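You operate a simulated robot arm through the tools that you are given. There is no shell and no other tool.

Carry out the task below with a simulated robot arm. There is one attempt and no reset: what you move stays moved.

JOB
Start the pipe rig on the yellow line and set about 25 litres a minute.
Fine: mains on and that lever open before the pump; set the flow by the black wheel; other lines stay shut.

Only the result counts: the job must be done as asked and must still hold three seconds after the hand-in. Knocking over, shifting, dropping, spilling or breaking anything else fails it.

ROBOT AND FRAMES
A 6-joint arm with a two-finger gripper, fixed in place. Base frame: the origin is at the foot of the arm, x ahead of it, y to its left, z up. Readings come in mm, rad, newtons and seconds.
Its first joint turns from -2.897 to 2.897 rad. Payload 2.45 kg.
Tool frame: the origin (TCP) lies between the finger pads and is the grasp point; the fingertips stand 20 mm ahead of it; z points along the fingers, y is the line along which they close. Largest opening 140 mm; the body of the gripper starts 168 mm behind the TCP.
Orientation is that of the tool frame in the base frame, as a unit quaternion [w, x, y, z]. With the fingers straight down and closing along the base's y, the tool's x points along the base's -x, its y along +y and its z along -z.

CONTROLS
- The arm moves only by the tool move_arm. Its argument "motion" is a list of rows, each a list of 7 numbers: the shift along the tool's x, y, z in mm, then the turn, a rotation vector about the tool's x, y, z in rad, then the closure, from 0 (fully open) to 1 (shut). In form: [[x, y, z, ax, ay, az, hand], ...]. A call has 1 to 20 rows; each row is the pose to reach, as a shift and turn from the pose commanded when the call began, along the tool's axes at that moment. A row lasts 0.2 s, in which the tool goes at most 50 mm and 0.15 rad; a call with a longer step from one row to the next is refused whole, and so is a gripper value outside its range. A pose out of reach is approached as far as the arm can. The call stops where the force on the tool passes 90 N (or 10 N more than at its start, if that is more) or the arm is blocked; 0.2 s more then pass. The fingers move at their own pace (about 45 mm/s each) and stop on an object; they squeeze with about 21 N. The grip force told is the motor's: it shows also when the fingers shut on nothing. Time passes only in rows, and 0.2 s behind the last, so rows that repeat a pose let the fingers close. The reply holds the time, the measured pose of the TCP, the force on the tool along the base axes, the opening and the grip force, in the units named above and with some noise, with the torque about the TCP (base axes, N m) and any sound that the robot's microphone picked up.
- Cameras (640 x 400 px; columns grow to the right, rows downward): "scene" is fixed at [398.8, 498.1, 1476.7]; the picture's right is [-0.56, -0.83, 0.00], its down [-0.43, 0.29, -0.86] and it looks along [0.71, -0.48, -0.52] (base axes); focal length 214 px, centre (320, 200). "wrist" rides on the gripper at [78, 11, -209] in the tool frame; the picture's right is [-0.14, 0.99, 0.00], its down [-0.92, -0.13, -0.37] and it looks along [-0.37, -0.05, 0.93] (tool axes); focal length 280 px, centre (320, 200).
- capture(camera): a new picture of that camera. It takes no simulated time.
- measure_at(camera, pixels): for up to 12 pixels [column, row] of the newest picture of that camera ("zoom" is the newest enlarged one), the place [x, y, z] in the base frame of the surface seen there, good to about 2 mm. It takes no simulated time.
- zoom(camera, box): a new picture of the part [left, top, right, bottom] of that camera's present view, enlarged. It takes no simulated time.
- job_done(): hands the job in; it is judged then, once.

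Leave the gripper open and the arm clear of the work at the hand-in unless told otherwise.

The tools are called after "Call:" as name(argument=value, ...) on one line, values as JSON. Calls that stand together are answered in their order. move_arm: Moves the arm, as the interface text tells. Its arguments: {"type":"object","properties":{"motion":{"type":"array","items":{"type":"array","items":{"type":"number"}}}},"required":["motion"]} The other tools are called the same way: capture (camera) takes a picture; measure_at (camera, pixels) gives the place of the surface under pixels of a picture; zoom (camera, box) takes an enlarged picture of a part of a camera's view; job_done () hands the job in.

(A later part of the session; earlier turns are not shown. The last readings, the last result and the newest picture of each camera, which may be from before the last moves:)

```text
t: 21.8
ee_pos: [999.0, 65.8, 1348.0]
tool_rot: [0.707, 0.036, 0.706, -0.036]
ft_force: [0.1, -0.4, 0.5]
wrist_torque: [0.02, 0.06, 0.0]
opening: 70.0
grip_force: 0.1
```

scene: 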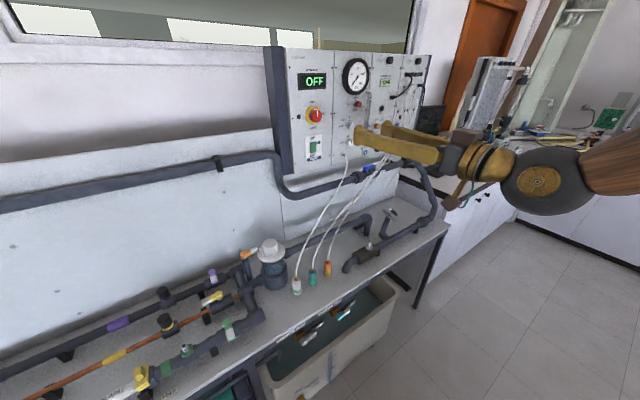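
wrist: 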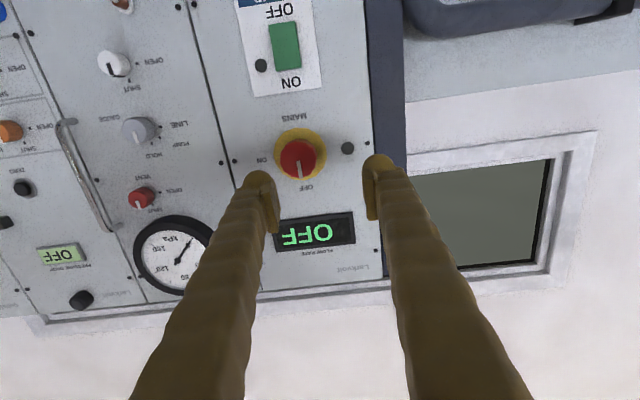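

Reached now: (999,66,1348) with a 0.1 rad yaw. I add a little more yaw (0.05) for margin, correct y/z toward the knob axis, and then test the roll range in free air.

Call:
move_arm(motion=[[4, 0, -10, 0.05, 0, 0, 0.5], [8, 0, -20, 0.05, 0, 0, 0.5]])

Call:
move_arm(motion=[[0, 0, 0, 0, 0, 0.14, 0.5], [0, 0, 0, 0, 0, 0.28, 0.5], [0, 0, 0, 0, 0, 0.42, 0.5], [0, 0, 0, 0, 0, 0.56, 0.5], [0, 0, 0, 0, 0, 0.7, 0.5], [0, 0, 0, 0, 0, 0.8, 0.5]])

```text
t: 22.4
ee_pos: [978.4, 66.6, 1338.9]
tool_rot: [0.705, 0.053, 0.705, -0.053]
ft_force: [-1.1, 0.8, -0.7]
wrist_torque: [0.03, 0.01, -0.01]
opening: 70.0
grip_force: 0.1
```

```text
t: 23.8
ee_pos: [985.2, 102.7, 1404.8]
tool_rot: [0.654, 0.333, 0.657, 0.173]
ft_force: [-0.9, 1.0, -0.1]
wrist_torque: [-0.01, -0.01, -0.01]
opening: 69.6
grip_force: 0.1
out of reach, approached as far as the arm can: row 3, 4, 5, 6
```

The positive roll is limited to about +0.3 rad in this posture, so I must grip at about -90° roll and turn back to 0°. First I return to the level pose.

Call:
move_arm(motion=[[3.8, -12, 1.1, -0.0148, -0.0098, -0.1217, 0.5], [7.5, -24, 2.2, -0.0295, -0.0197, -0.2433, 0.5], [11.3, -36, 3.3, -0.0443, -0.0295, -0.365, 0.5], [15.1, -47.9, 4.4, -0.059, -0.0393, -0.4867, 0.5], [18.8, -59.9, 5.5, -0.0738, -0.0492, -0.6083, 0.5], [22.6, -71.9, 6.6, -0.0885, -0.059, -0.73, 0.5]])

```text
t: 25.2
ee_pos: [977.9, 64.2, 1338.0]
tool_rot: [0.705, 0.05, 0.705, -0.055]
ft_force: [-0.5, 0.0, 1.0]
wrist_torque: [0.03, -0.01, -0.01]
opening: 70.2
grip_force: 0.0
```

Back at level (978,64,1338). Now I test rolling to -90° here in free air.

Call:
move_arm(motion=[[0, 0, 0, 0, 0, -0.143, 0.5], [0, 0, 0, 0, 0, -0.286, 0.5], [0, 0, 0, 0, 0, -0.428, 0.5], [0, 0, 0, 0, 0, -0.571, 0.5], [0, 0, 0, 0, 0, -0.714, 0.5], [0, 0, 0, 0, 0, -0.857, 0.5], [0, 0, 0, 0, 0, -1.0, 0.5], [0, 0, 0, 0, 0, -1.142, 0.5], [0, 0, 0, 0, 0, -1.285, 0.5], [0, 0, 0, 0, 0, -1.428, 0.5], [0, 0, 0, 0, 0, -1.571, 0.5]])

Call:
capture(camera="wrist")

Call:
zoom(camera="scene", box=[270, 70, 370, 170])

```text
t: 27.6
ee_pos: [978.1, 64.7, 1338.3]
tool_rot: [-0.459, 0.463, -0.535, 0.537]
ft_force: [-0.6, 0.0, 0.1]
wrist_torque: [0.03, 0.04, 0.0]
opening: 70.2
grip_force: 0.0
```

```text
taken
```

wrist: 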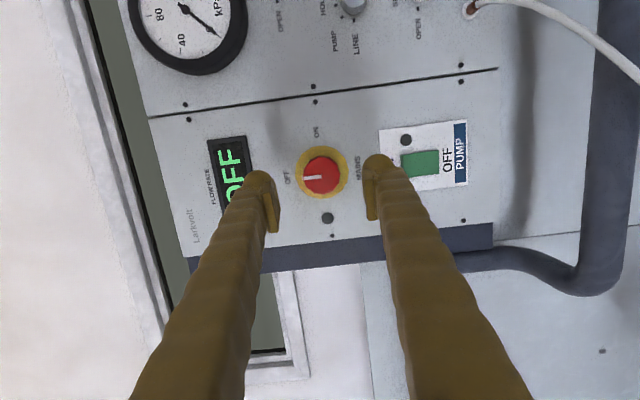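

```text
4.00 times, centred on (320, 120) of scene
```

zoom: 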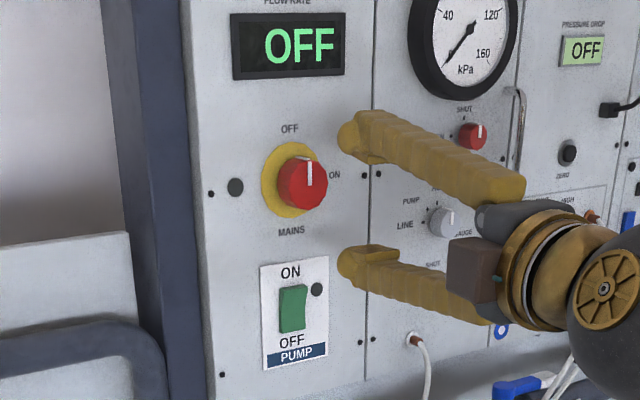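

Roll -90° works at this spot. Fingers are now above/below the knob axis. I advance to x≈1071 (tips ~1091, just off the yellow plate), with a slight yaw correction, hand still open at 70 mm.

Call:
move_arm(motion=[[-4.3, -0.4, 31, 0, -0.017, 0, 0.5], [-8.6, -0.9, 62, 0, -0.034, 0, 0.5], [-11, -1.3, 80, 0, -0.05, 0, 0.5], [-12.8, -1.3, 92, 0, -0.05, 0, 0.5]])

Call:
capture(camera="wrist")

Call:
zoom(camera="scene", box=[285, 85, 345, 145])

```text
t: 28.6
ee_pos: [1071.8, 63.3, 1338.7]
tool_rot: [-0.473, 0.476, -0.523, 0.525]
ft_force: [0.6, 0.1, 0.7]
wrist_torque: [-0.01, -0.06, 0.0]
opening: 69.9
grip_force: 0.1
```

```text
taken
```

wrist: 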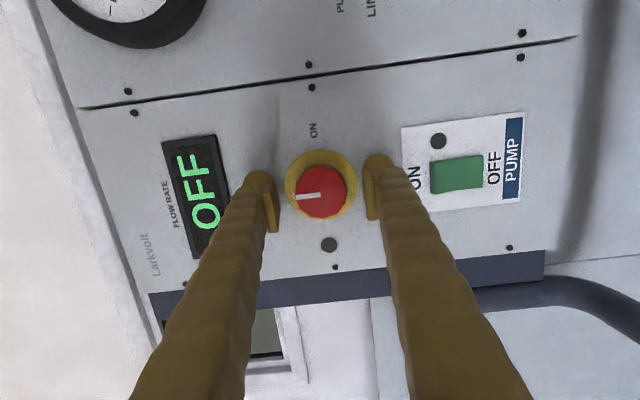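

```text
6.67 times, centred on (315, 115) of scene
```

zoom: 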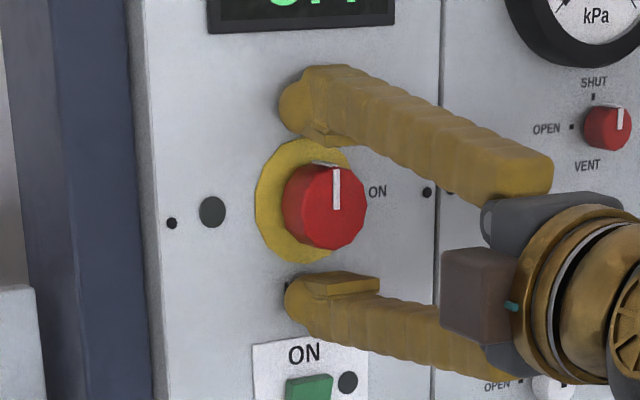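

The knob sits between the fingers. I close on it.

Call:
move_arm(motion=[[0, 0, 0, 0, 0, 0, 1], [0, 0, 0, 0, 0, 0, 1], [0, 0, 0, 0, 0, 0, 1], [0, 0, 0, 0, 0, 0, 1]])

```text
t: 29.6
ee_pos: [1070.5, 62.8, 1338.5]
tool_rot: [-0.472, 0.476, -0.523, 0.526]
ft_force: [0.0, -1.3, -6.7]
wrist_torque: [0.02, 0.05, -0.02]
opening: 40.7
grip_force: 45.0
```

Gripped (opening 40.7 mm). Now I turn +90° about the tool axis, i.e. clockwise as seen from the front, from OFF to ON.

Call:
move_arm(motion=[[0, 0, 0, 0, 0, 0.131, 1], [0, 0, 0, 0, 0, 0.262, 1], [0, 0, 0, 0, 0, 0.393, 1], [0, 0, 0, 0, 0, 0.524, 1], [0, 0, 0, 0, 0, 0.655, 1], [0, 0, 0, 0, 0, 0.785, 1], [0, 0, 0, 0, 0, 0.916, 1], [0, 0, 0, 0, 0, 1.047, 1], [0, 0, 0, 0, 0, 1.178, 1], [0, 0, 0, 0, 0, 1.309, 1], [0, 0, 0, 0, 0, 1.44, 1], [0, 0, 0, 0, 0, 1.571, 1]])

Call:
zoom(camera="scene", box=[285, 65, 365, 145])

Call:
capture(camera="wrist")

```text
t: 32.2
ee_pos: [1070.8, 62.4, 1339.1]
tool_rot: [0.706, 0.033, 0.707, -0.037]
ft_force: [-12.8, 12.9, -21.7]
wrist_torque: [-0.29, 0.65, 0.46]
opening: 40.8
grip_force: 44.8
```

```text
5.00 times, centred on (325, 105) of scene
```

zoom: 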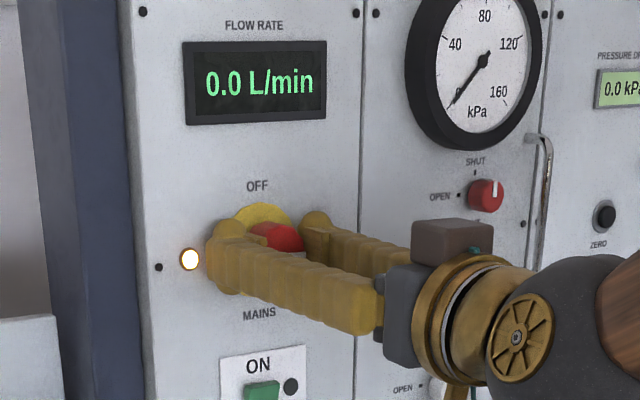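

```text
taken
```

wrist: 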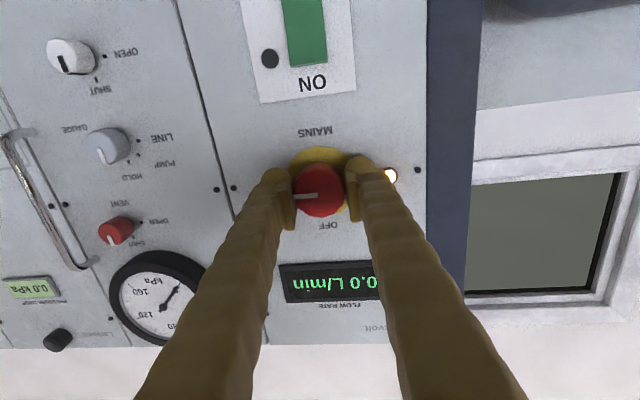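

Mains is ON: the lamp is lit and the flow display reads 0.0 L/min. I open the fingers and back off.

Call:
move_arm(motion=[[0, 0, 0, 0, 0, 0, 0.5], [0, 0, 0, 0, 0, 0, 0.5], [0, 0, 0, 0, 0, 0, 0.5], [0, 0, -20, 0, 0, 0, 0.5], [0, 0, -50, 0, 0, 0, 0.5], [0, 0, -90, 0, 0, 0, 0.5], [0, 0, -120, 0, 0, 0, 0.5]])

Call:
capture(camera="wrist")

Call:
zoom(camera="scene", box=[285, 65, 385, 165])

```text
t: 33.8
ee_pos: [951.7, 76.0, 1338.8]
tool_rot: [0.706, 0.034, 0.706, -0.038]
ft_force: [0.3, 0.0, -0.7]
wrist_torque: [-0.02, -0.01, 0.02]
opening: 70.1
grip_force: 0.3
```

```text
taken
```

wrist: 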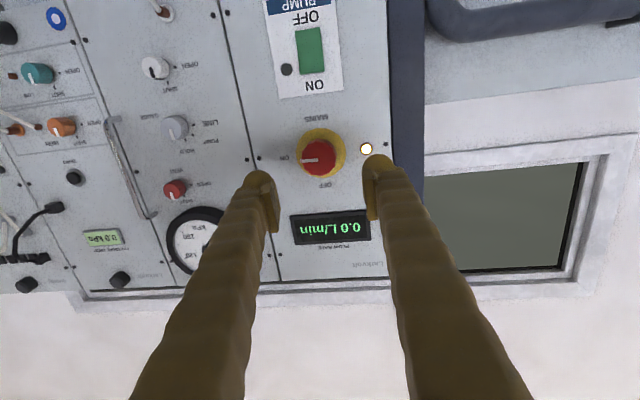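

```text
4.00 times, centred on (335, 115) of scene
```

zoom: 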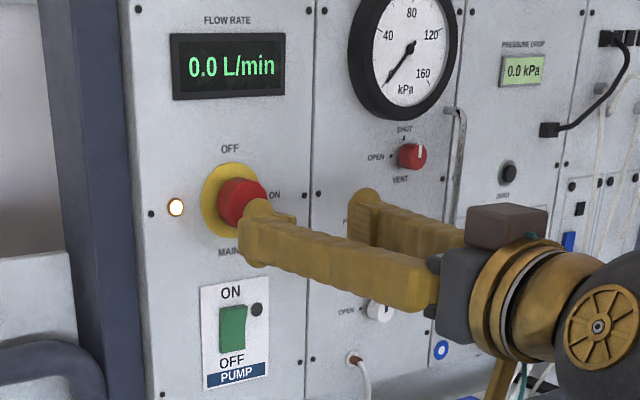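

Knob points to ON. Next the pump rocker (ON half at the top, centre about y=63, z≈1222, its top end near z=1245, x≈1088). I close the fingers, go down to z≈1242 and approach to 30 mm before contact.

Call:
move_arm(motion=[[32, 0, 0, 0, 0, 0, 1], [64, 0, 0, 0, 0, 0, 1], [97, 0, 0, 0, 0, 0, 1], [97, 0.5, 30, 0, 0, 0, 1], [97, 1, 60, 0, 0, 0, 1], [97, 1.2, 88.3, 0, 0, 0, 1]])

Call:
capture(camera="wrist")

Call:
zoom(camera="scene", box=[285, 105, 345, 165])

```text
t: 35.2
ee_pos: [1038.6, 68.2, 1242.7]
tool_rot: [0.706, 0.033, 0.706, -0.036]
ft_force: [-0.2, 0.9, -0.2]
wrist_torque: [-0.02, 0.01, 0.06]
opening: 0.0
grip_force: 21.1
```

```text
taken
```

wrist: 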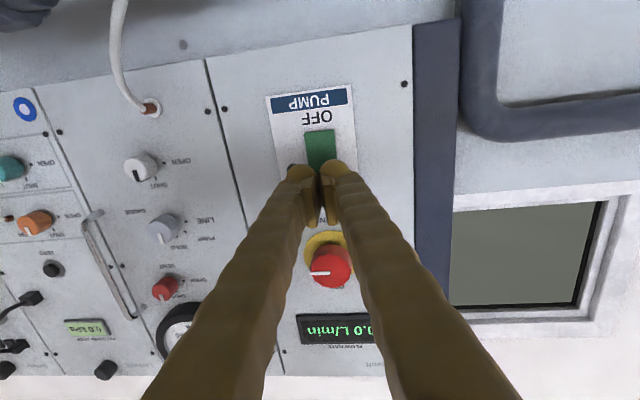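

```text
6.67 times, centred on (315, 135) of scene
```

zoom: 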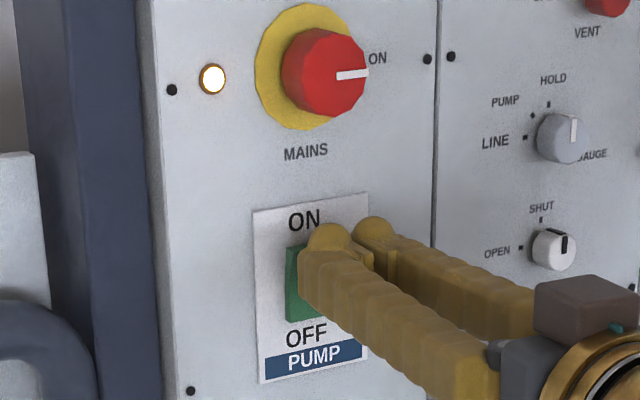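

Tips are in front of the rocker's ON half. I press forward slowly.

Call:
move_arm(motion=[[0, 0, 15, 0, 0, 0, 1], [0, 0, 25, 0, 0, 0, 1], [0, 0, 29, 0, 0, 0, 1], [0, 0, 32, 0, 0, 0, 1], [0, 0, 35, 0, 0, 0, 1]])

Call:
zoom(camera="scene", box=[285, 65, 385, 165])

```text
t: 36.4
ee_pos: [1070.2, 63.2, 1241.8]
tool_rot: [0.705, 0.033, 0.707, -0.036]
ft_force: [-39.5, -0.3, 5.9]
wrist_torque: [0.07, 0.39, 0.36]
opening: 0.0
grip_force: 21.0
heard: click
stopped in row 5: the force on the tool passed its limit at 105 N (the readings are from after the stop); the commanded pose is now the measured one
```

```text
4.00 times, centred on (335, 115) of scene
```

zoom: 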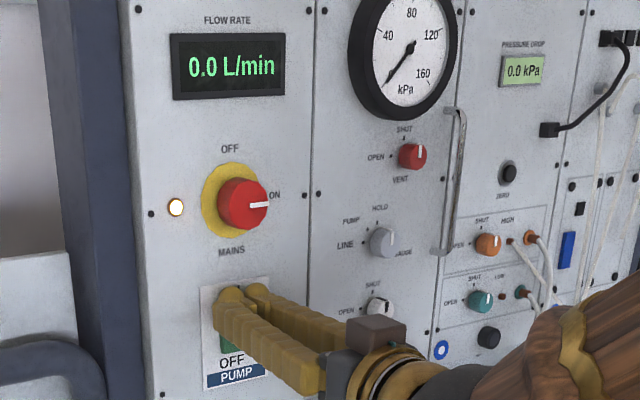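

Heard a click. I back off and check the rocker, the pump lamp and the display.

Call:
move_arm(motion=[[0, 0, -20, 0, 0, 0, 1], [0, 0, -60, 0, 0, 0, 1], [0, 0, -100, 0, 0, 0, 1], [0, 0, -140, 0, 0, 0, 1], [0, 0, -180, 0, 0, 0, 1]])

Call:
zoom(camera="scene", box=[285, 65, 385, 165])

Call:
capture(camera="scene")

Call:
capture(camera="wrist")

```text
t: 37.6
ee_pos: [891.2, 80.2, 1240.1]
tool_rot: [0.704, 0.033, 0.708, -0.037]
ft_force: [0.4, -0.3, -0.7]
wrist_torque: [0.0, -0.02, 0.04]
opening: 0.2
grip_force: 20.7
```

```text
4.00 times, centred on (335, 115) of scene
```

zoom: 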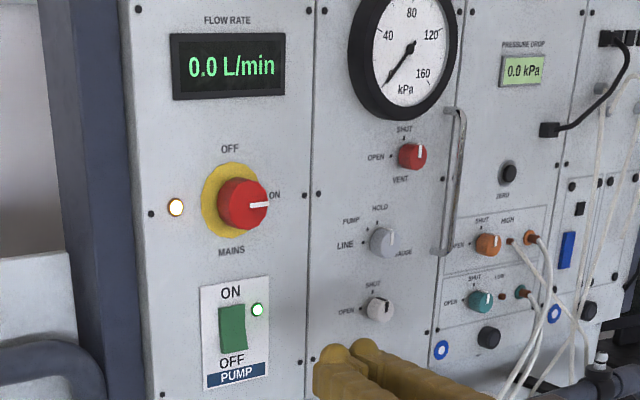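

```text
taken
```

scene: 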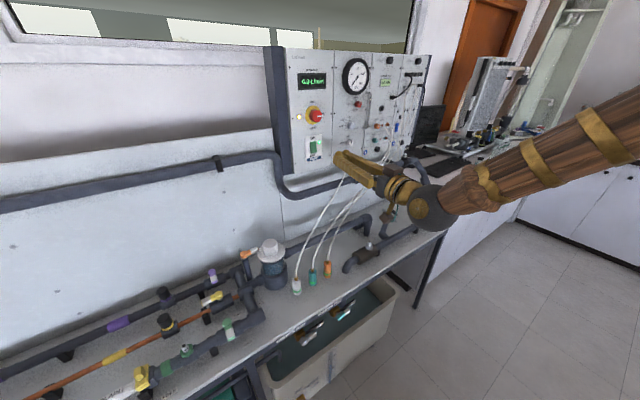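

```text
taken
```

wrist: 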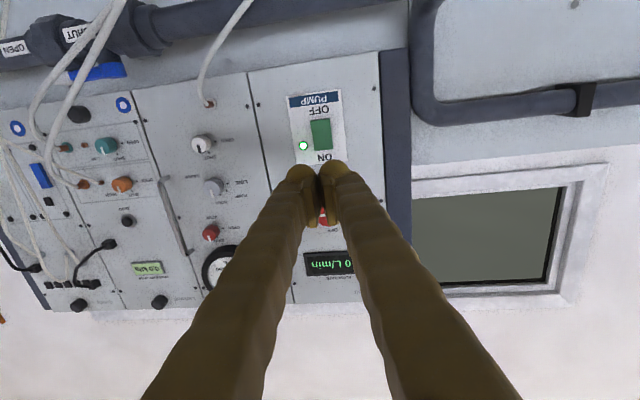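

The pump lamp is green (pump ON) and flow still reads 0.0, so the wheel seems shut. Now I study the wheel: first zoom the scene around it and measure the white strand that ends near it.

Call:
zoom(camera="scene", box=[376, 190, 408, 222])

Call:
measure_at(camera="zoom", pixels=[[335, 20], [330, 60], [320, 100], [312, 150], [310, 165], [290, 205], [300, 195], [330, 215], [385, 270], [400, 275], [262, 330], [300, 300]])

```text
12.50 times, centred on (392, 206) of scene
```

zoom: 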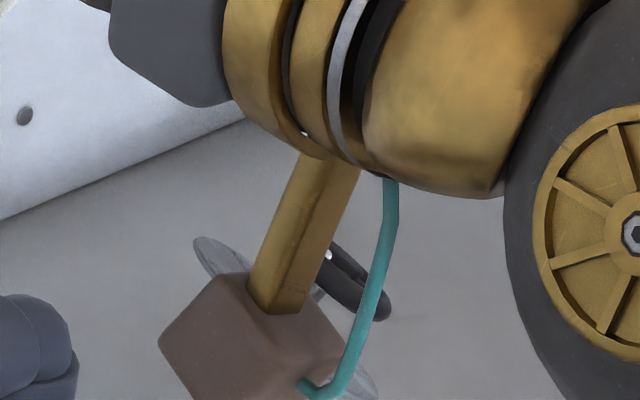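

```text
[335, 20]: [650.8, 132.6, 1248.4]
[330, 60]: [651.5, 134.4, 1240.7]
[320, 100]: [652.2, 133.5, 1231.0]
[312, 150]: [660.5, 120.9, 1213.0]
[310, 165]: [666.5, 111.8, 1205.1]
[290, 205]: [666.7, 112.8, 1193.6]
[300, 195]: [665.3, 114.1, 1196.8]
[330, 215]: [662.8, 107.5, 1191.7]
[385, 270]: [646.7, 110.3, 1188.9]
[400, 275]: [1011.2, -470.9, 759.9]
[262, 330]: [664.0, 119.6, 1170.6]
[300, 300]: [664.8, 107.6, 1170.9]
```

The arm blocks that view. I move back from the panel, over to the right side above the wheel, and point the tool down so that the wrist camera looks at the wheel.

Call:
move_arm(motion=[[0, 0, -40, 0, 0, 0, 1], [0, 0, -80, 0, 0, 0, 1], [0, 0, -115, 0, 0, 0, 1], [0, 0, -150, 0, 0, 0, 1], [6.7, -25.8, -144.2, 0, 0.131, 0, 1], [13.3, -51.6, -138.4, 0, 0.262, 0, 1], [20, -77.4, -132.6, 0, 0.393, 0, 1], [26.7, -103.2, -126.8, 0, 0.524, 0, 1], [33.3, -129, -121, 0, 0.654, 0, 1], [40, -154.8, -115.2, 0, 0.785, 0, 1], [46.7, -180.6, -109.4, 0, 0.916, 0, 1], [53.3, -206.4, -103.6, 0, 1.047, 0, 1], [60, -232.2, -97.8, 0, 1.178, 0, 1], [66.7, -258, -92, 0, 1.309, 0, 1], [73.3, -283.8, -86.2, 0, 1.44, 0, 1], [80, -309.6, -80.4, 0, 1.571, 0, 1]])

Call:
capture(camera="wrist")

Call:
capture(camera="scene")

```text
t: 41.0
ee_pos: [780.9, -218.3, 1166.5]
tool_rot: [-0.003, 0.049, 0.999, -0.002]
ft_force: [-0.4, 0.2, 0.7]
wrist_torque: [-0.02, -0.07, -0.06]
opening: 0.1
grip_force: 20.7
out of reach, approached as far as the arm can: row 9, 10
```

```text
taken
```

wrist: 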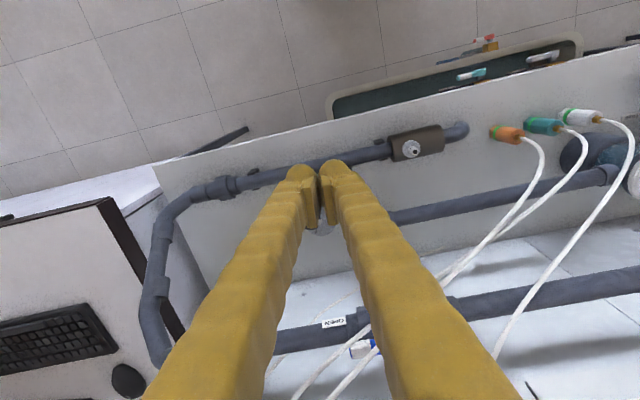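

```text
taken
```

scene: 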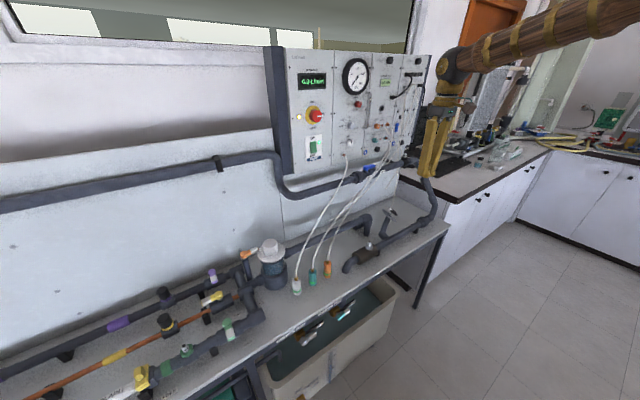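

The wheel is hidden behind the closed fingers in the wrist view. I open the hand here (free air) so that I can see between the fingers, and zoom the scene camera on the wheel.

Call:
move_arm(motion=[[0, 0, 0, 0, 0, 0, 0], [0, 0, 0, 0, 0, 0, 0], [0, 0, 0, 0, 0, 0, 0], [0, 0, 0, 0, 0, 0, 0], [0, 0, 0, 0, 0, 0, 0], [0, 0, 0, 0, 0, 0, 0], [0, 0, 0, 0, 0, 0, 0], [0, 0, 0, 0, 0, 0, 0]])

Call:
capture(camera="wrist")

Call:
zoom(camera="wrist", box=[270, 160, 370, 240])

Call:
zoom(camera="scene", box=[372, 190, 420, 230])

```text
t: 42.8
ee_pos: [780.3, -218.1, 1163.4]
tool_rot: [-0.002, 0.05, 0.999, -0.003]
ft_force: [0.7, 0.0, -0.1]
wrist_torque: [0.0, 0.03, 0.01]
opening: 140.2
grip_force: 0.2
```

```text
taken
```

wrist: 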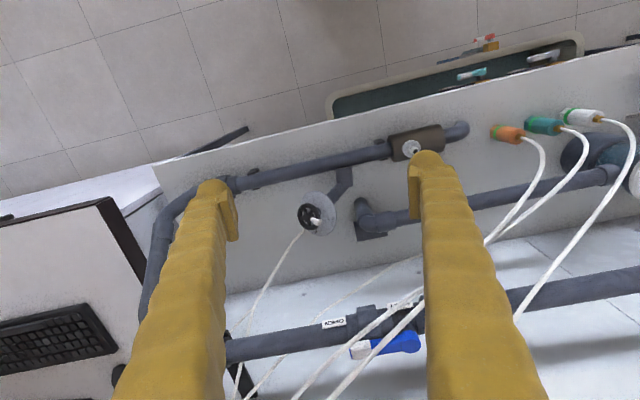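

```text
5.00 times, centred on (320, 200) of wrist
```

zoom: 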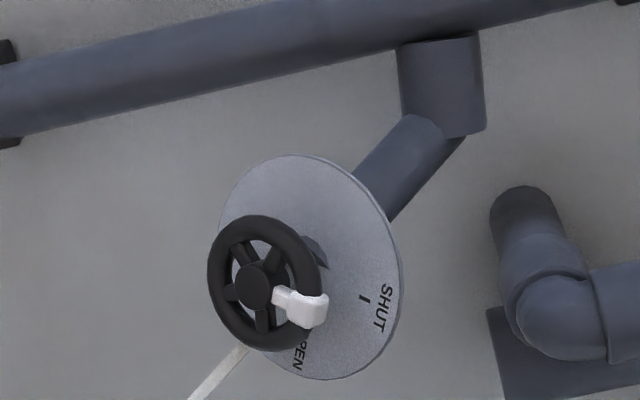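

```text
10.00 times, centred on (396, 210) of scene
```

zoom: 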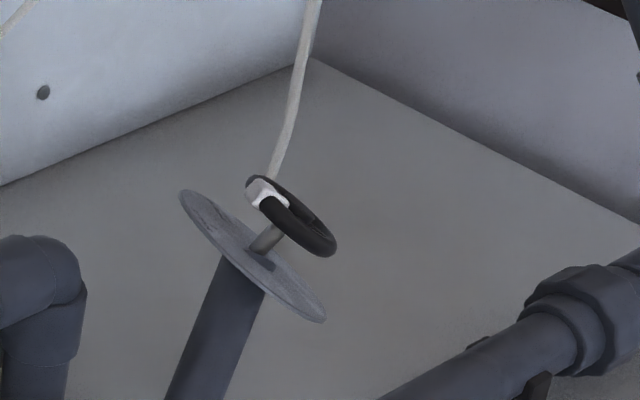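

Now the wheel is clearly visible: black handwheel with spokes and a white pointer, above a dial disc marked SHUT and OPEN. I zoom closer and measure the rim, hub, disc and the strand.

Call:
zoom(camera="wrist", box=[292, 186, 340, 240])

Call:
measure_at(camera="zoom", pixels=[[200, 165], [305, 165], [195, 260], [270, 300], [330, 240], [355, 260], [255, 195], [440, 130], [440, 330], [300, 60], [230, 320], [150, 380]])

```text
7.41 times, centred on (316, 213) of wrist
```

zoom: 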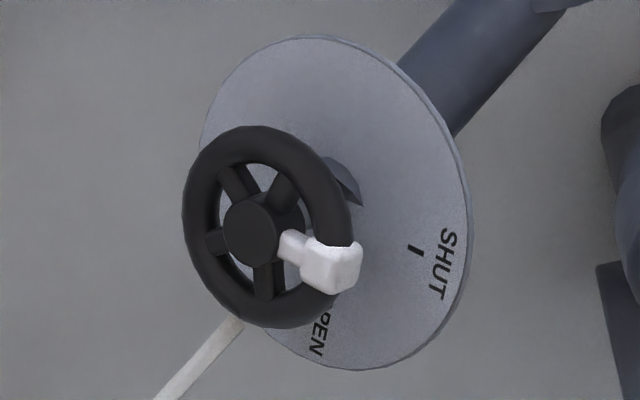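

```text
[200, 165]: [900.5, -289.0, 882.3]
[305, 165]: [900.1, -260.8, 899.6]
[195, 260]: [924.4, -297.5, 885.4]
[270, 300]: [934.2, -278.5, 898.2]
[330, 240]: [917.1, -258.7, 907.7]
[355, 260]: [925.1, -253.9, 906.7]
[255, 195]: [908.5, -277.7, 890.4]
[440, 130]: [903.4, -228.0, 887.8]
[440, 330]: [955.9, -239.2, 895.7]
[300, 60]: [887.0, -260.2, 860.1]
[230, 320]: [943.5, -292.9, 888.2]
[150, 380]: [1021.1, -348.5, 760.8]
```

The strand lies near the bench and behind, not on the wheel. The pointer lines up with the SHUT tick. I take more measurements of the disc plane and rim to find the axis, and a tighter picture of the dial marks.

Call:
measure_at(camera="zoom", pixels=[[240, 80], [300, 45], [360, 60], [410, 100], [455, 200], [460, 250], [430, 310], [390, 350], [340, 360], [380, 180], [390, 230], [400, 290]])

Call:
measure_at(camera="zoom", pixels=[[255, 230], [240, 137], [280, 140], [330, 190], [345, 215], [205, 190], [193, 225], [210, 285], [240, 312], [290, 308], [250, 215], [265, 240]])

Call:
zoom(camera="wrist", box=[304, 208, 332, 240])

```text
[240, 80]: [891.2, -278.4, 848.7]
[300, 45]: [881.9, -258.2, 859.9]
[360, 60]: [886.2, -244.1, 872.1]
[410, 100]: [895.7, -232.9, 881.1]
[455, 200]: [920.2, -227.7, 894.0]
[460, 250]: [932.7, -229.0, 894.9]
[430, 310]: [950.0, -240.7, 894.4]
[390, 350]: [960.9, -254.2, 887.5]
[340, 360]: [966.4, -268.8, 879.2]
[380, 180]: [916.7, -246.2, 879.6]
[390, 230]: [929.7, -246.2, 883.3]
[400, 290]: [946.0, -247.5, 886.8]
```

```text
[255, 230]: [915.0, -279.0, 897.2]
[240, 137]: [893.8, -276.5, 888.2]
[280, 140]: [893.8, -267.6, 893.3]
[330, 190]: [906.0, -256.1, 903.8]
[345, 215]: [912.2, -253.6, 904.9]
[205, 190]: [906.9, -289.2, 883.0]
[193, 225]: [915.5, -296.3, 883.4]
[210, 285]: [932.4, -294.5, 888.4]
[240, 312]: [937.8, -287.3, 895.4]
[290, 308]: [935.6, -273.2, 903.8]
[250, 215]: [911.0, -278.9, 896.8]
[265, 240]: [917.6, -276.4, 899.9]
```

```text
12.50 times, centred on (318, 224) of wrist
```

zoom: 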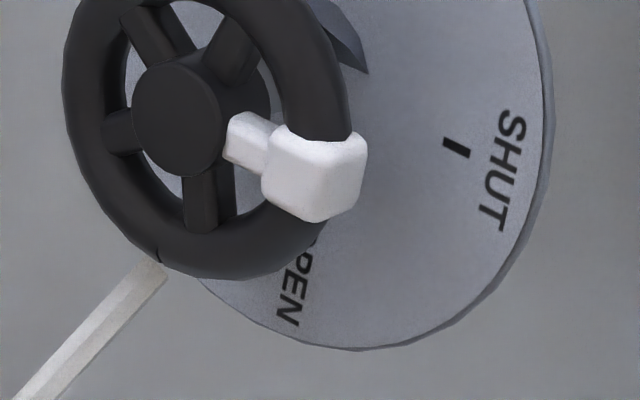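

The axis of the wheel comes out as n≈(-0.245,-0.553,0.796), rim centre ≈(915,-276,893), outer diameter ~58 mm, pointer at SHUT. Before planning the approach along that axis I measure nearby obstacles: the riser pipe at the right and the bench pipes.

Call:
measure_at(camera="wrist", pixels=[[185, 208], [165, 230], [155, 260], [152, 290], [155, 330], [165, 360], [230, 183], [240, 350], [300, 335], [300, 172], [345, 320], [335, 185]])

Call:
measure_at(camera="scene", pixels=[[434, 205], [428, 185], [418, 170], [408, 160], [440, 215], [405, 200], [399, 196], [403, 190], [400, 180], [430, 195], [392, 204], [394, 200]])

```text
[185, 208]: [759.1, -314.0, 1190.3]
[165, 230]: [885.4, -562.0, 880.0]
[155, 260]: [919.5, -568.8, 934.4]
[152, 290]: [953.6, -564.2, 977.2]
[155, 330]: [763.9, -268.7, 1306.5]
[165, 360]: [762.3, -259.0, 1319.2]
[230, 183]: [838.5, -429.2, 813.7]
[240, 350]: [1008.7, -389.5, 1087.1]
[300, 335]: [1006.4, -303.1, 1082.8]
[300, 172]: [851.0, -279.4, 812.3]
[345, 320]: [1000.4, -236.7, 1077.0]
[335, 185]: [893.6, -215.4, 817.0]
```

```text
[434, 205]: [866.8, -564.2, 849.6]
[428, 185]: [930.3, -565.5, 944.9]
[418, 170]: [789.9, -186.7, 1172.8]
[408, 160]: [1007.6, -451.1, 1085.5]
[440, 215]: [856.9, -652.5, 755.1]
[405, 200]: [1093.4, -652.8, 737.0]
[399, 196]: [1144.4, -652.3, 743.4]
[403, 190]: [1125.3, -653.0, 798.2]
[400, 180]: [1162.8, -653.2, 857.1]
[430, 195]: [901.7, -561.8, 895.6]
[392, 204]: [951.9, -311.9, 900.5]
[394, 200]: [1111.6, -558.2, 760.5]
```

The riser pipe (y≈-565) is clear of the approach. But the white strand measured (952,-312,900) and (943,-293,888) — close to the rim. I look at it closely.

Call:
zoom(camera="wrist", box=[270, 210, 320, 260])

Call:
measure_at(camera="wrist", pixels=[[303.7, 230], [302, 231.5], [300, 233.5], [297, 237], [293, 243], [288, 252], [280, 265], [272, 280], [264, 295], [258, 310], [253, 320], [246, 350]])

Call:
zoom(camera="scene", box=[384, 196, 404, 216])

Call:
measure_at(camera="zoom", pixels=[[395, 10], [385, 60], [372, 110], [360, 140], [345, 180], [335, 200], [325, 220], [320, 235], [315, 250]])

```text
8.00 times, centred on (295, 235) of wrist
```

zoom: 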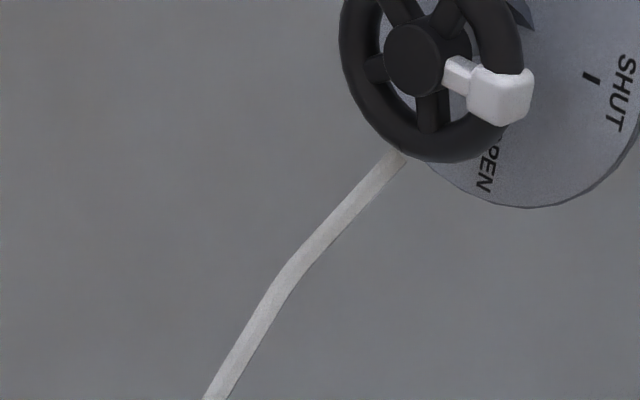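

```text
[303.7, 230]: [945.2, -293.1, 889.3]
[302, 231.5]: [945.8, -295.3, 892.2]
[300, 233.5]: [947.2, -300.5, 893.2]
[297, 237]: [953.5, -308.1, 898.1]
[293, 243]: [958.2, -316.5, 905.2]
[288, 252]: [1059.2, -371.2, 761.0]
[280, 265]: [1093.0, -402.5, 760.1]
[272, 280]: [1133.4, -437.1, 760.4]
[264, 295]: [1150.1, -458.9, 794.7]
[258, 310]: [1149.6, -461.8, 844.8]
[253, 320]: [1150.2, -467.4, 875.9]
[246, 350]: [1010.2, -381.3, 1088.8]
```

```text
16.00 times, centred on (394, 206) of scene
```

zoom: 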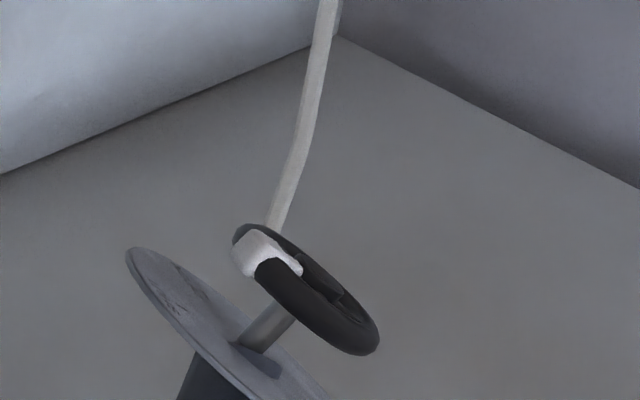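

```text
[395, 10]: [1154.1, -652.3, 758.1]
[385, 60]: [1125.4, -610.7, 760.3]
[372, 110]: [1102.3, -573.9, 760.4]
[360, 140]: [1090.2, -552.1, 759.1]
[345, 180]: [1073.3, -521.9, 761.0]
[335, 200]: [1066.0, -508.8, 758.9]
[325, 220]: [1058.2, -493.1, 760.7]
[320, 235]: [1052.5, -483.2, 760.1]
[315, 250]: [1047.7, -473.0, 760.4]
```

The strand is a tube that comes down from the panel and reaches the rim at about (945,-293,889). I trace it upward to keep clear of it.

Call:
zoom(camera="wrist", box=[230, 220, 320, 400])

Call:
zoom(camera="scene", box=[370, 60, 430, 220])

```text
2.22 times, centred on (275, 310) of wrist
```

zoom: 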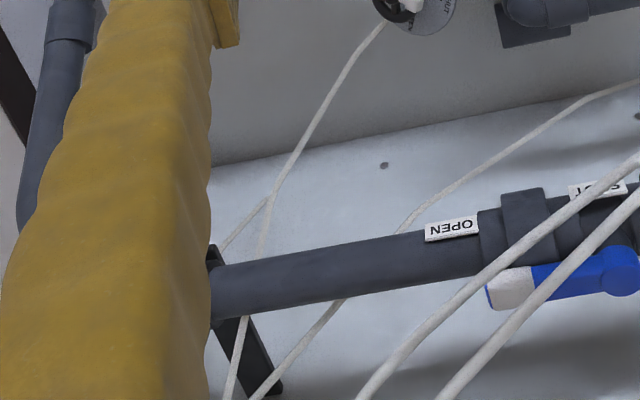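

```text
2.50 times, centred on (400, 140) of scene
```

zoom: 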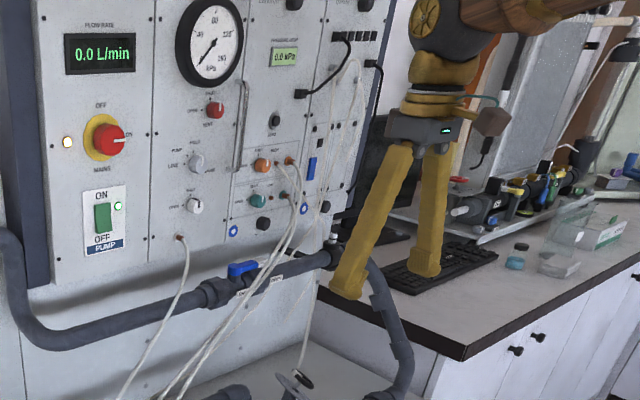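

I measure along that strand in an enlarged wrist view.

Call:
zoom(camera="wrist", box=[240, 225, 310, 335])

Call:
measure_at(camera="zoom", pixels=[[500, 40], [480, 60], [460, 85], [440, 112], [420, 145], [400, 180], [385, 215], [370, 250], [355, 280], [340, 310], [335, 340], [330, 370]])

```text
3.64 times, centred on (275, 280) of wrist
```

zoom: 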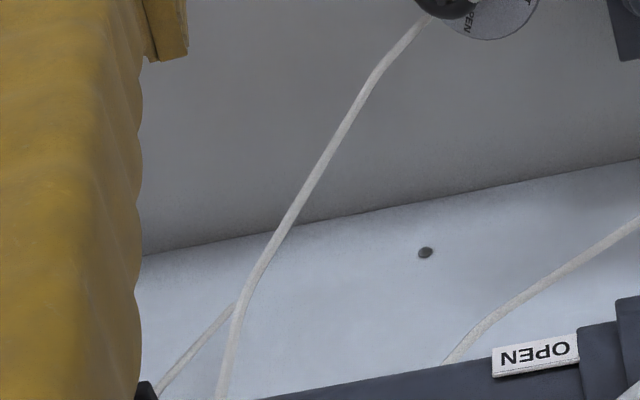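

```text
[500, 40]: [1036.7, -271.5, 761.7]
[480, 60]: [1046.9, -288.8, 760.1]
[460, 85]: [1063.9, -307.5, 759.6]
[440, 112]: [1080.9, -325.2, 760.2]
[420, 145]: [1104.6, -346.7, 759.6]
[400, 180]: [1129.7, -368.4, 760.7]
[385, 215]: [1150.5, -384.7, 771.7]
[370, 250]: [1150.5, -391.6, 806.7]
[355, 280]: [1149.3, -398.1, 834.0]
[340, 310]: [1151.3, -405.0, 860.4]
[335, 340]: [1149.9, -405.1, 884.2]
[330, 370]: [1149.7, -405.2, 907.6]
```

My pixel picks missed the strand; I re-measure on it.

Call:
measure_at(camera="zoom", pixels=[[425, 20], [408, 39], [385, 65], [366, 91], [345, 126], [320, 170], [300, 204], [278, 237], [262, 263], [243, 302], [235, 330], [226, 370]])

```text
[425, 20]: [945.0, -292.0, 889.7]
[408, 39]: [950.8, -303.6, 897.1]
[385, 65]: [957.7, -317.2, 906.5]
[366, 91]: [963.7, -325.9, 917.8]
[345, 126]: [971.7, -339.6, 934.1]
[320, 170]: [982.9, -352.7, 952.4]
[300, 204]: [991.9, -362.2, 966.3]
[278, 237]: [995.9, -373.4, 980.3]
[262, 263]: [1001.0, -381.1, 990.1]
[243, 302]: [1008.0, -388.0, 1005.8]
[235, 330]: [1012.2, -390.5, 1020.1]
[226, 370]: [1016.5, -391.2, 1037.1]
```

The strand runs from the rim's lower side outward and up ((945,-292,890) → (1016,-391,1037)), so I must keep the fingers out of that sector: grip the rim with the fingers about ±35° around the pointer direction and its opposite. I now rotate the tool to face the wheel along its axis, at a stand-off point ~200 mm up the axis, to test reach.

Call:
move_arm(motion=[[-6.4, -9.8, 7.2, -0.00725, -0.04975, -0.1318, 0.36], [-12.8, -19.6, 14.3, -0.0145, -0.0995, -0.2636, 0.36], [-19.2, -29.4, 21.5, -0.02175, -0.14925, -0.3954, 0.36], [-25.7, -39.2, 28.7, -0.029, -0.199, -0.5273, 0.36], [-32.1, -49, 35.8, -0.03625, -0.24875, -0.6591, 0.36], [-38.5, -58.8, 43, -0.0435, -0.2985, -0.7909, 0.36], [-44.9, -68.6, 50.2, -0.05075, -0.34825, -0.9227, 0.36], [-51.3, -78.4, 57.4, -0.058, -0.398, -1.0545, 0.36], [-57.7, -88.2, 64.5, -0.06525, -0.44775, -1.1863, 0.36], [-64.1, -98, 71.7, -0.0725, -0.4975, -1.3181, 0.36], [-70.5, -107.8, 78.9, -0.07975, -0.54725, -1.4499, 0.36], [-77, -117.6, 86, -0.087, -0.597, -1.5818, 0.36], [-83.4, -127.4, 93.2, -0.09425, -0.64675, -1.7136, 0.36], [-89.8, -137.2, 100.4, -0.1015, -0.6965, -1.8454, 0.36], [-96.2, -147, 107.5, -0.10875, -0.74625, -1.9772, 0.36], [-102.6, -156.8, 114.7, -0.116, -0.796, -2.109, 0.36]])

Call:
capture(camera="wrist")

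Call:
capture(camera="scene")

```text
t: 46.2
ee_pos: [866.1, -387.2, 1048.8]
tool_rot: [-0.318, 0.823, -0.469, -0.03]
ft_force: [-0.1, 1.2, -0.1]
wrist_torque: [-0.06, 0.0, -0.02]
opening: 89.6
grip_force: 0.2
```

```text
taken
```

wrist: 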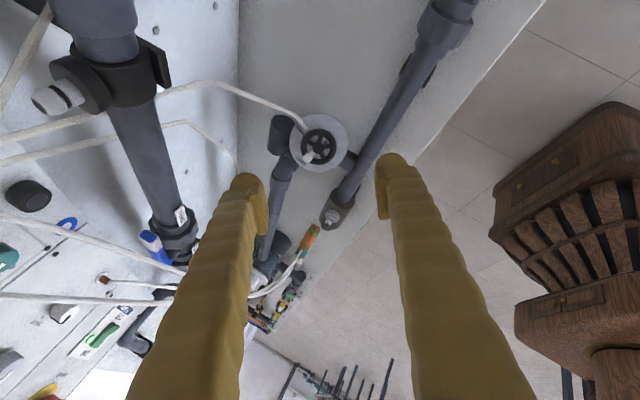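

```text
taken
```

scene: 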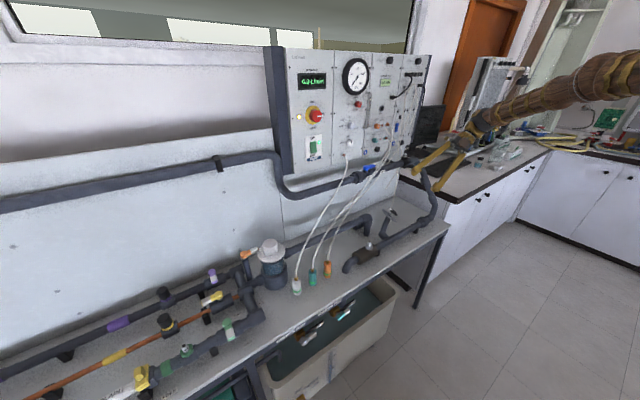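

The stand-off pose is reached and the wheel is seen nearly along its axis at wrist (319,145). I zoom in to read the dial and re-measure the axis.

Call:
zoom(camera="wrist", box=[280, 105, 360, 185])

Call:
zoom(camera="scene", box=[285, 65, 345, 165])

```text
5.00 times, centred on (320, 145) of wrist
```

zoom: 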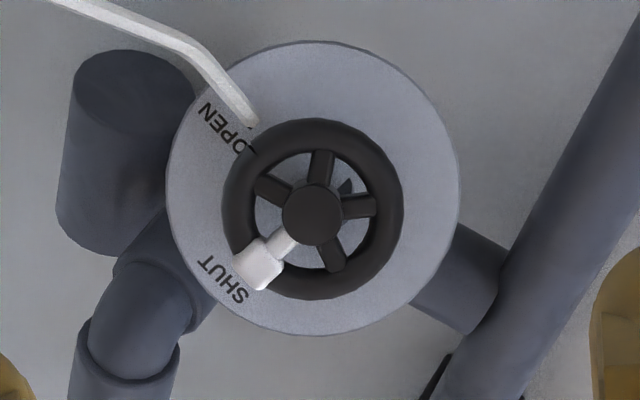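

```text
4.00 times, centred on (315, 115) of scene
```

zoom: 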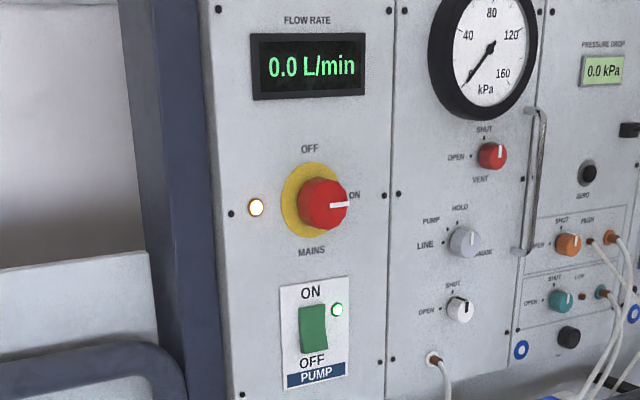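

Seen from the front: the pointer is at SHUT; OPEN sits 90° clockwise (or 270° counter-clockwise) from it, next to the tube's end. I measure ring and disc points from this better angle.

Call:
measure_at(camera="zoom", pixels=[[312, 130], [390, 170], [390, 250], [320, 290], [240, 190], [252, 150], [350, 285], [372, 145], [312, 215], [258, 265], [245, 270], [265, 255]])

Call:
measure_at(camera="zoom", pixels=[[320, 60], [400, 90], [440, 150], [440, 250], [400, 300], [320, 325], [240, 310], [180, 230], [185, 160], [250, 70], [250, 120], [235, 100]])

```text
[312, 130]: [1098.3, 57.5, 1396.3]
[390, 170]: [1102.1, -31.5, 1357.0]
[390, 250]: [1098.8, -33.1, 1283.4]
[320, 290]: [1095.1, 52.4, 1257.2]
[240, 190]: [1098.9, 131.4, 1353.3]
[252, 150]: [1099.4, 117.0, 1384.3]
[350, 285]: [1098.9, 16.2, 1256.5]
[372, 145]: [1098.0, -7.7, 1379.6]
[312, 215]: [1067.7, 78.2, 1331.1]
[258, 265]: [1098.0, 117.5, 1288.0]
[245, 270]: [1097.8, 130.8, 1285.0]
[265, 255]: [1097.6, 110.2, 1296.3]
```

```text
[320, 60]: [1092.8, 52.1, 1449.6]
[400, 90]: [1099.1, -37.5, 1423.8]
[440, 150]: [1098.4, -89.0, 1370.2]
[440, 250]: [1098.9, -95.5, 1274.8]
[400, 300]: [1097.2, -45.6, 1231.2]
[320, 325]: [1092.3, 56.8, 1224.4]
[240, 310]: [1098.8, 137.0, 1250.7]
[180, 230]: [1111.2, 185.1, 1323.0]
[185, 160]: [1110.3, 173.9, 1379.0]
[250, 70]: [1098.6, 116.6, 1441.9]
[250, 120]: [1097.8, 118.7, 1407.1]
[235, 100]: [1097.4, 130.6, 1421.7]
```

Those landed on the scene zoom (the panel). I zoom the wrist view again and repeat.

Call:
zoom(camera="wrist", box=[280, 105, 360, 185])

Call:
measure_at(camera="zoom", pixels=[[312, 130], [390, 170], [390, 250], [320, 290], [240, 190], [252, 150], [350, 285], [372, 145], [312, 215], [258, 265], [245, 270], [265, 255]])

Call:
measure_at(camera="zoom", pixels=[[320, 60], [400, 90], [440, 150], [440, 250], [400, 300], [320, 325], [240, 310], [180, 230], [185, 160], [250, 70], [250, 120], [235, 100]])

```text
5.00 times, centred on (320, 145) of wrist
```

zoom: 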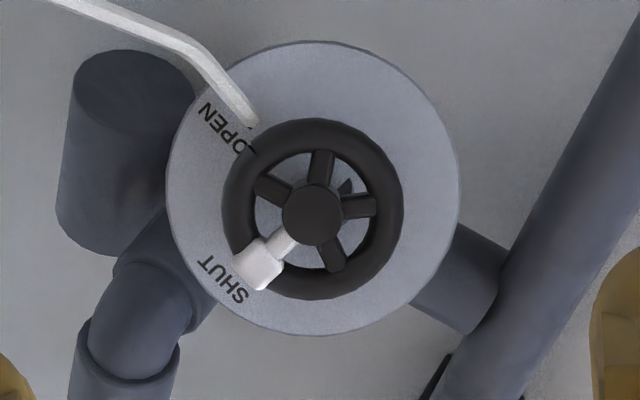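

```text
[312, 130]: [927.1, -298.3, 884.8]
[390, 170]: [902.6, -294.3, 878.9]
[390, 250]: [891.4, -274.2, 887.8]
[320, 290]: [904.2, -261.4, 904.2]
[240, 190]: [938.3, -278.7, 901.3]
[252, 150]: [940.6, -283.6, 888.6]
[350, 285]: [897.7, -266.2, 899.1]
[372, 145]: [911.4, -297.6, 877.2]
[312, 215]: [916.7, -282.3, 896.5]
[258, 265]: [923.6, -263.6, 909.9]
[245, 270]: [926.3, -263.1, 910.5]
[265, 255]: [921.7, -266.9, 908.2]
```

```text
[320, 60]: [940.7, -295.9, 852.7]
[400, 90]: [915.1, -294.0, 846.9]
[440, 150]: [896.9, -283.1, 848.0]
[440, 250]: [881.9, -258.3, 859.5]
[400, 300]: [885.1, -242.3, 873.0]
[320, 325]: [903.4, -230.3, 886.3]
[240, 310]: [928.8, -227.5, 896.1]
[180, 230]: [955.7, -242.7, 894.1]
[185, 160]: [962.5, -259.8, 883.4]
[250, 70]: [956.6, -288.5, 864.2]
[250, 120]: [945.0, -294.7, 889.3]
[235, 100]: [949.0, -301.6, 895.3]
```

From this view the axis fit is n≈(-0.248,-0.544,0.802), ring centre ≈(918,-277,891), outer diameter ~54 mm, 25 mm above the disc; the tube's end stays ~32 mm from the axis at the OPEN side. I move down the axis to about 65 mm above the ring, opening kept at 90 mm.

Call:
move_arm(motion=[[0.2, -0.6, 35, 0, 0, 0, 0.36], [0.4, -1.2, 70, 0, 0, 0, 0.36], [0.6, -1.8, 105, 0, 0, 0, 0.36], [0.8, -2.2, 135, 0, 0, 0, 0.36]])

Call:
capture(camera="wrist")

Call:
zoom(camera="wrist", box=[240, 60, 400, 220])

Call:
zoom(camera="scene", box=[360, 150, 440, 230])

```text
t: 47.2
ee_pos: [902.6, -311.9, 941.5]
tool_rot: [-0.318, 0.823, -0.47, -0.031]
ft_force: [0.1, 0.0, 0.5]
wrist_torque: [-0.05, 0.01, -0.01]
opening: 89.8
grip_force: 0.0
```

```text
taken
```

wrist: 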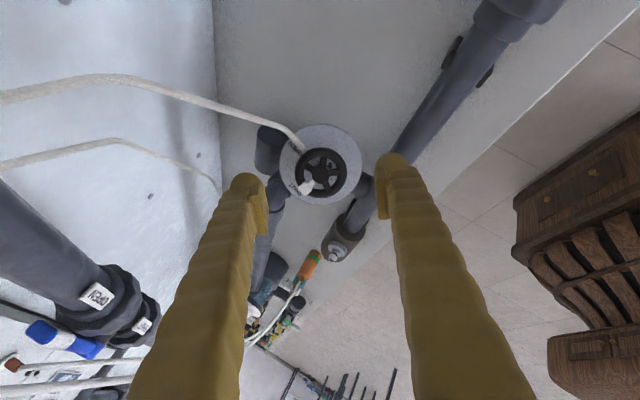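

```text
2.50 times, centred on (320, 140) of wrist
```

zoom: 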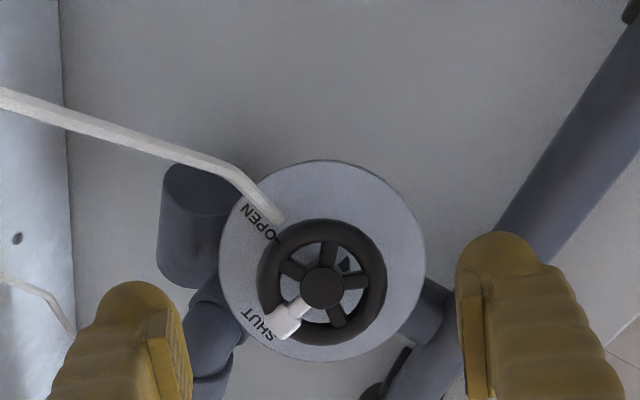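

```text
5.00 times, centred on (400, 190) of scene
```

zoom: 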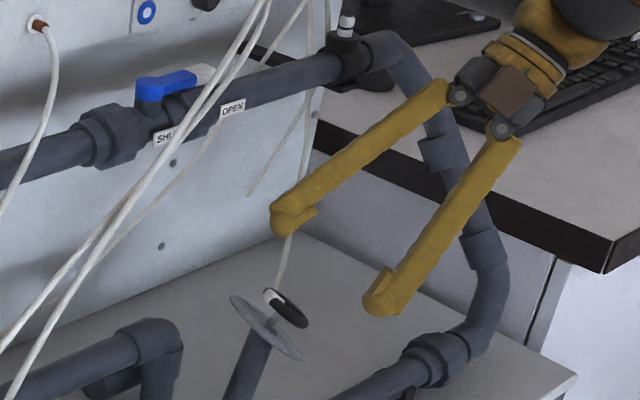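

Well centred. I go down the last 61 mm so that the pads surround the rim with the tips about 7 mm above the disc.

Call:
move_arm(motion=[[0, 0, 20, 0, 0, 0, 0.36], [0, 0, 38, 0, 0, 0, 0.36], [0, 0.3, 52, 0, 0, 0, 0.36], [0, 0.3, 61, 0, 0, 0, 0.36]])

Call:
capture(camera="wrist")

Call:
zoom(camera="wrist", box=[220, 90, 420, 250])

Call:
zoom(camera="scene", box=[370, 180, 420, 230])

```text
t: 48.2
ee_pos: [918.9, -277.0, 894.1]
tool_rot: [-0.314, 0.822, -0.474, -0.034]
ft_force: [0.0, -1.1, -0.4]
wrist_torque: [-0.03, 0.01, -0.02]
opening: 89.7
grip_force: 0.0
```

```text
taken
```

wrist: 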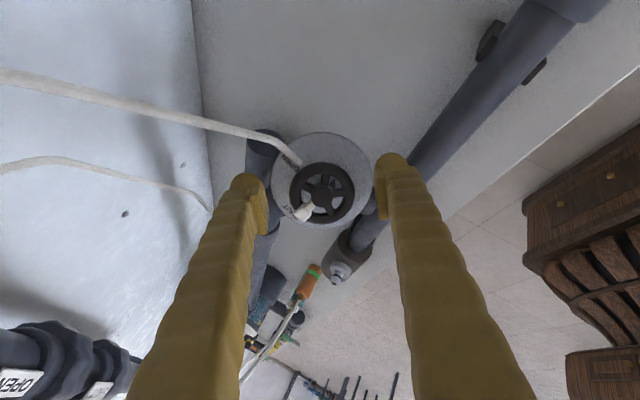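

```text
2.50 times, centred on (320, 170) of wrist
```

zoom: 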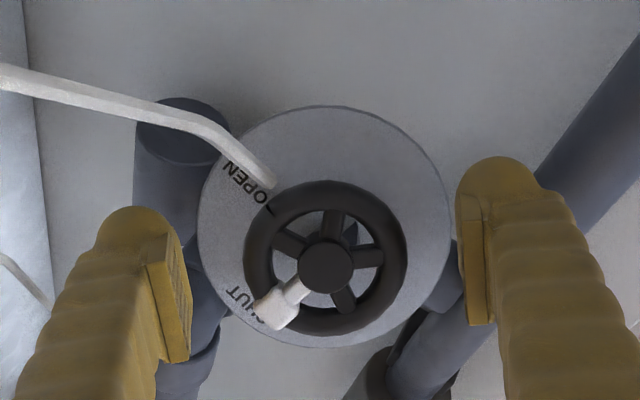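

```text
8.00 times, centred on (395, 205) of scene
```

zoom: 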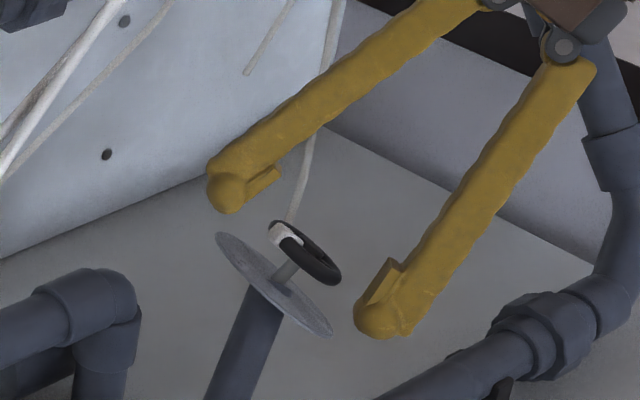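

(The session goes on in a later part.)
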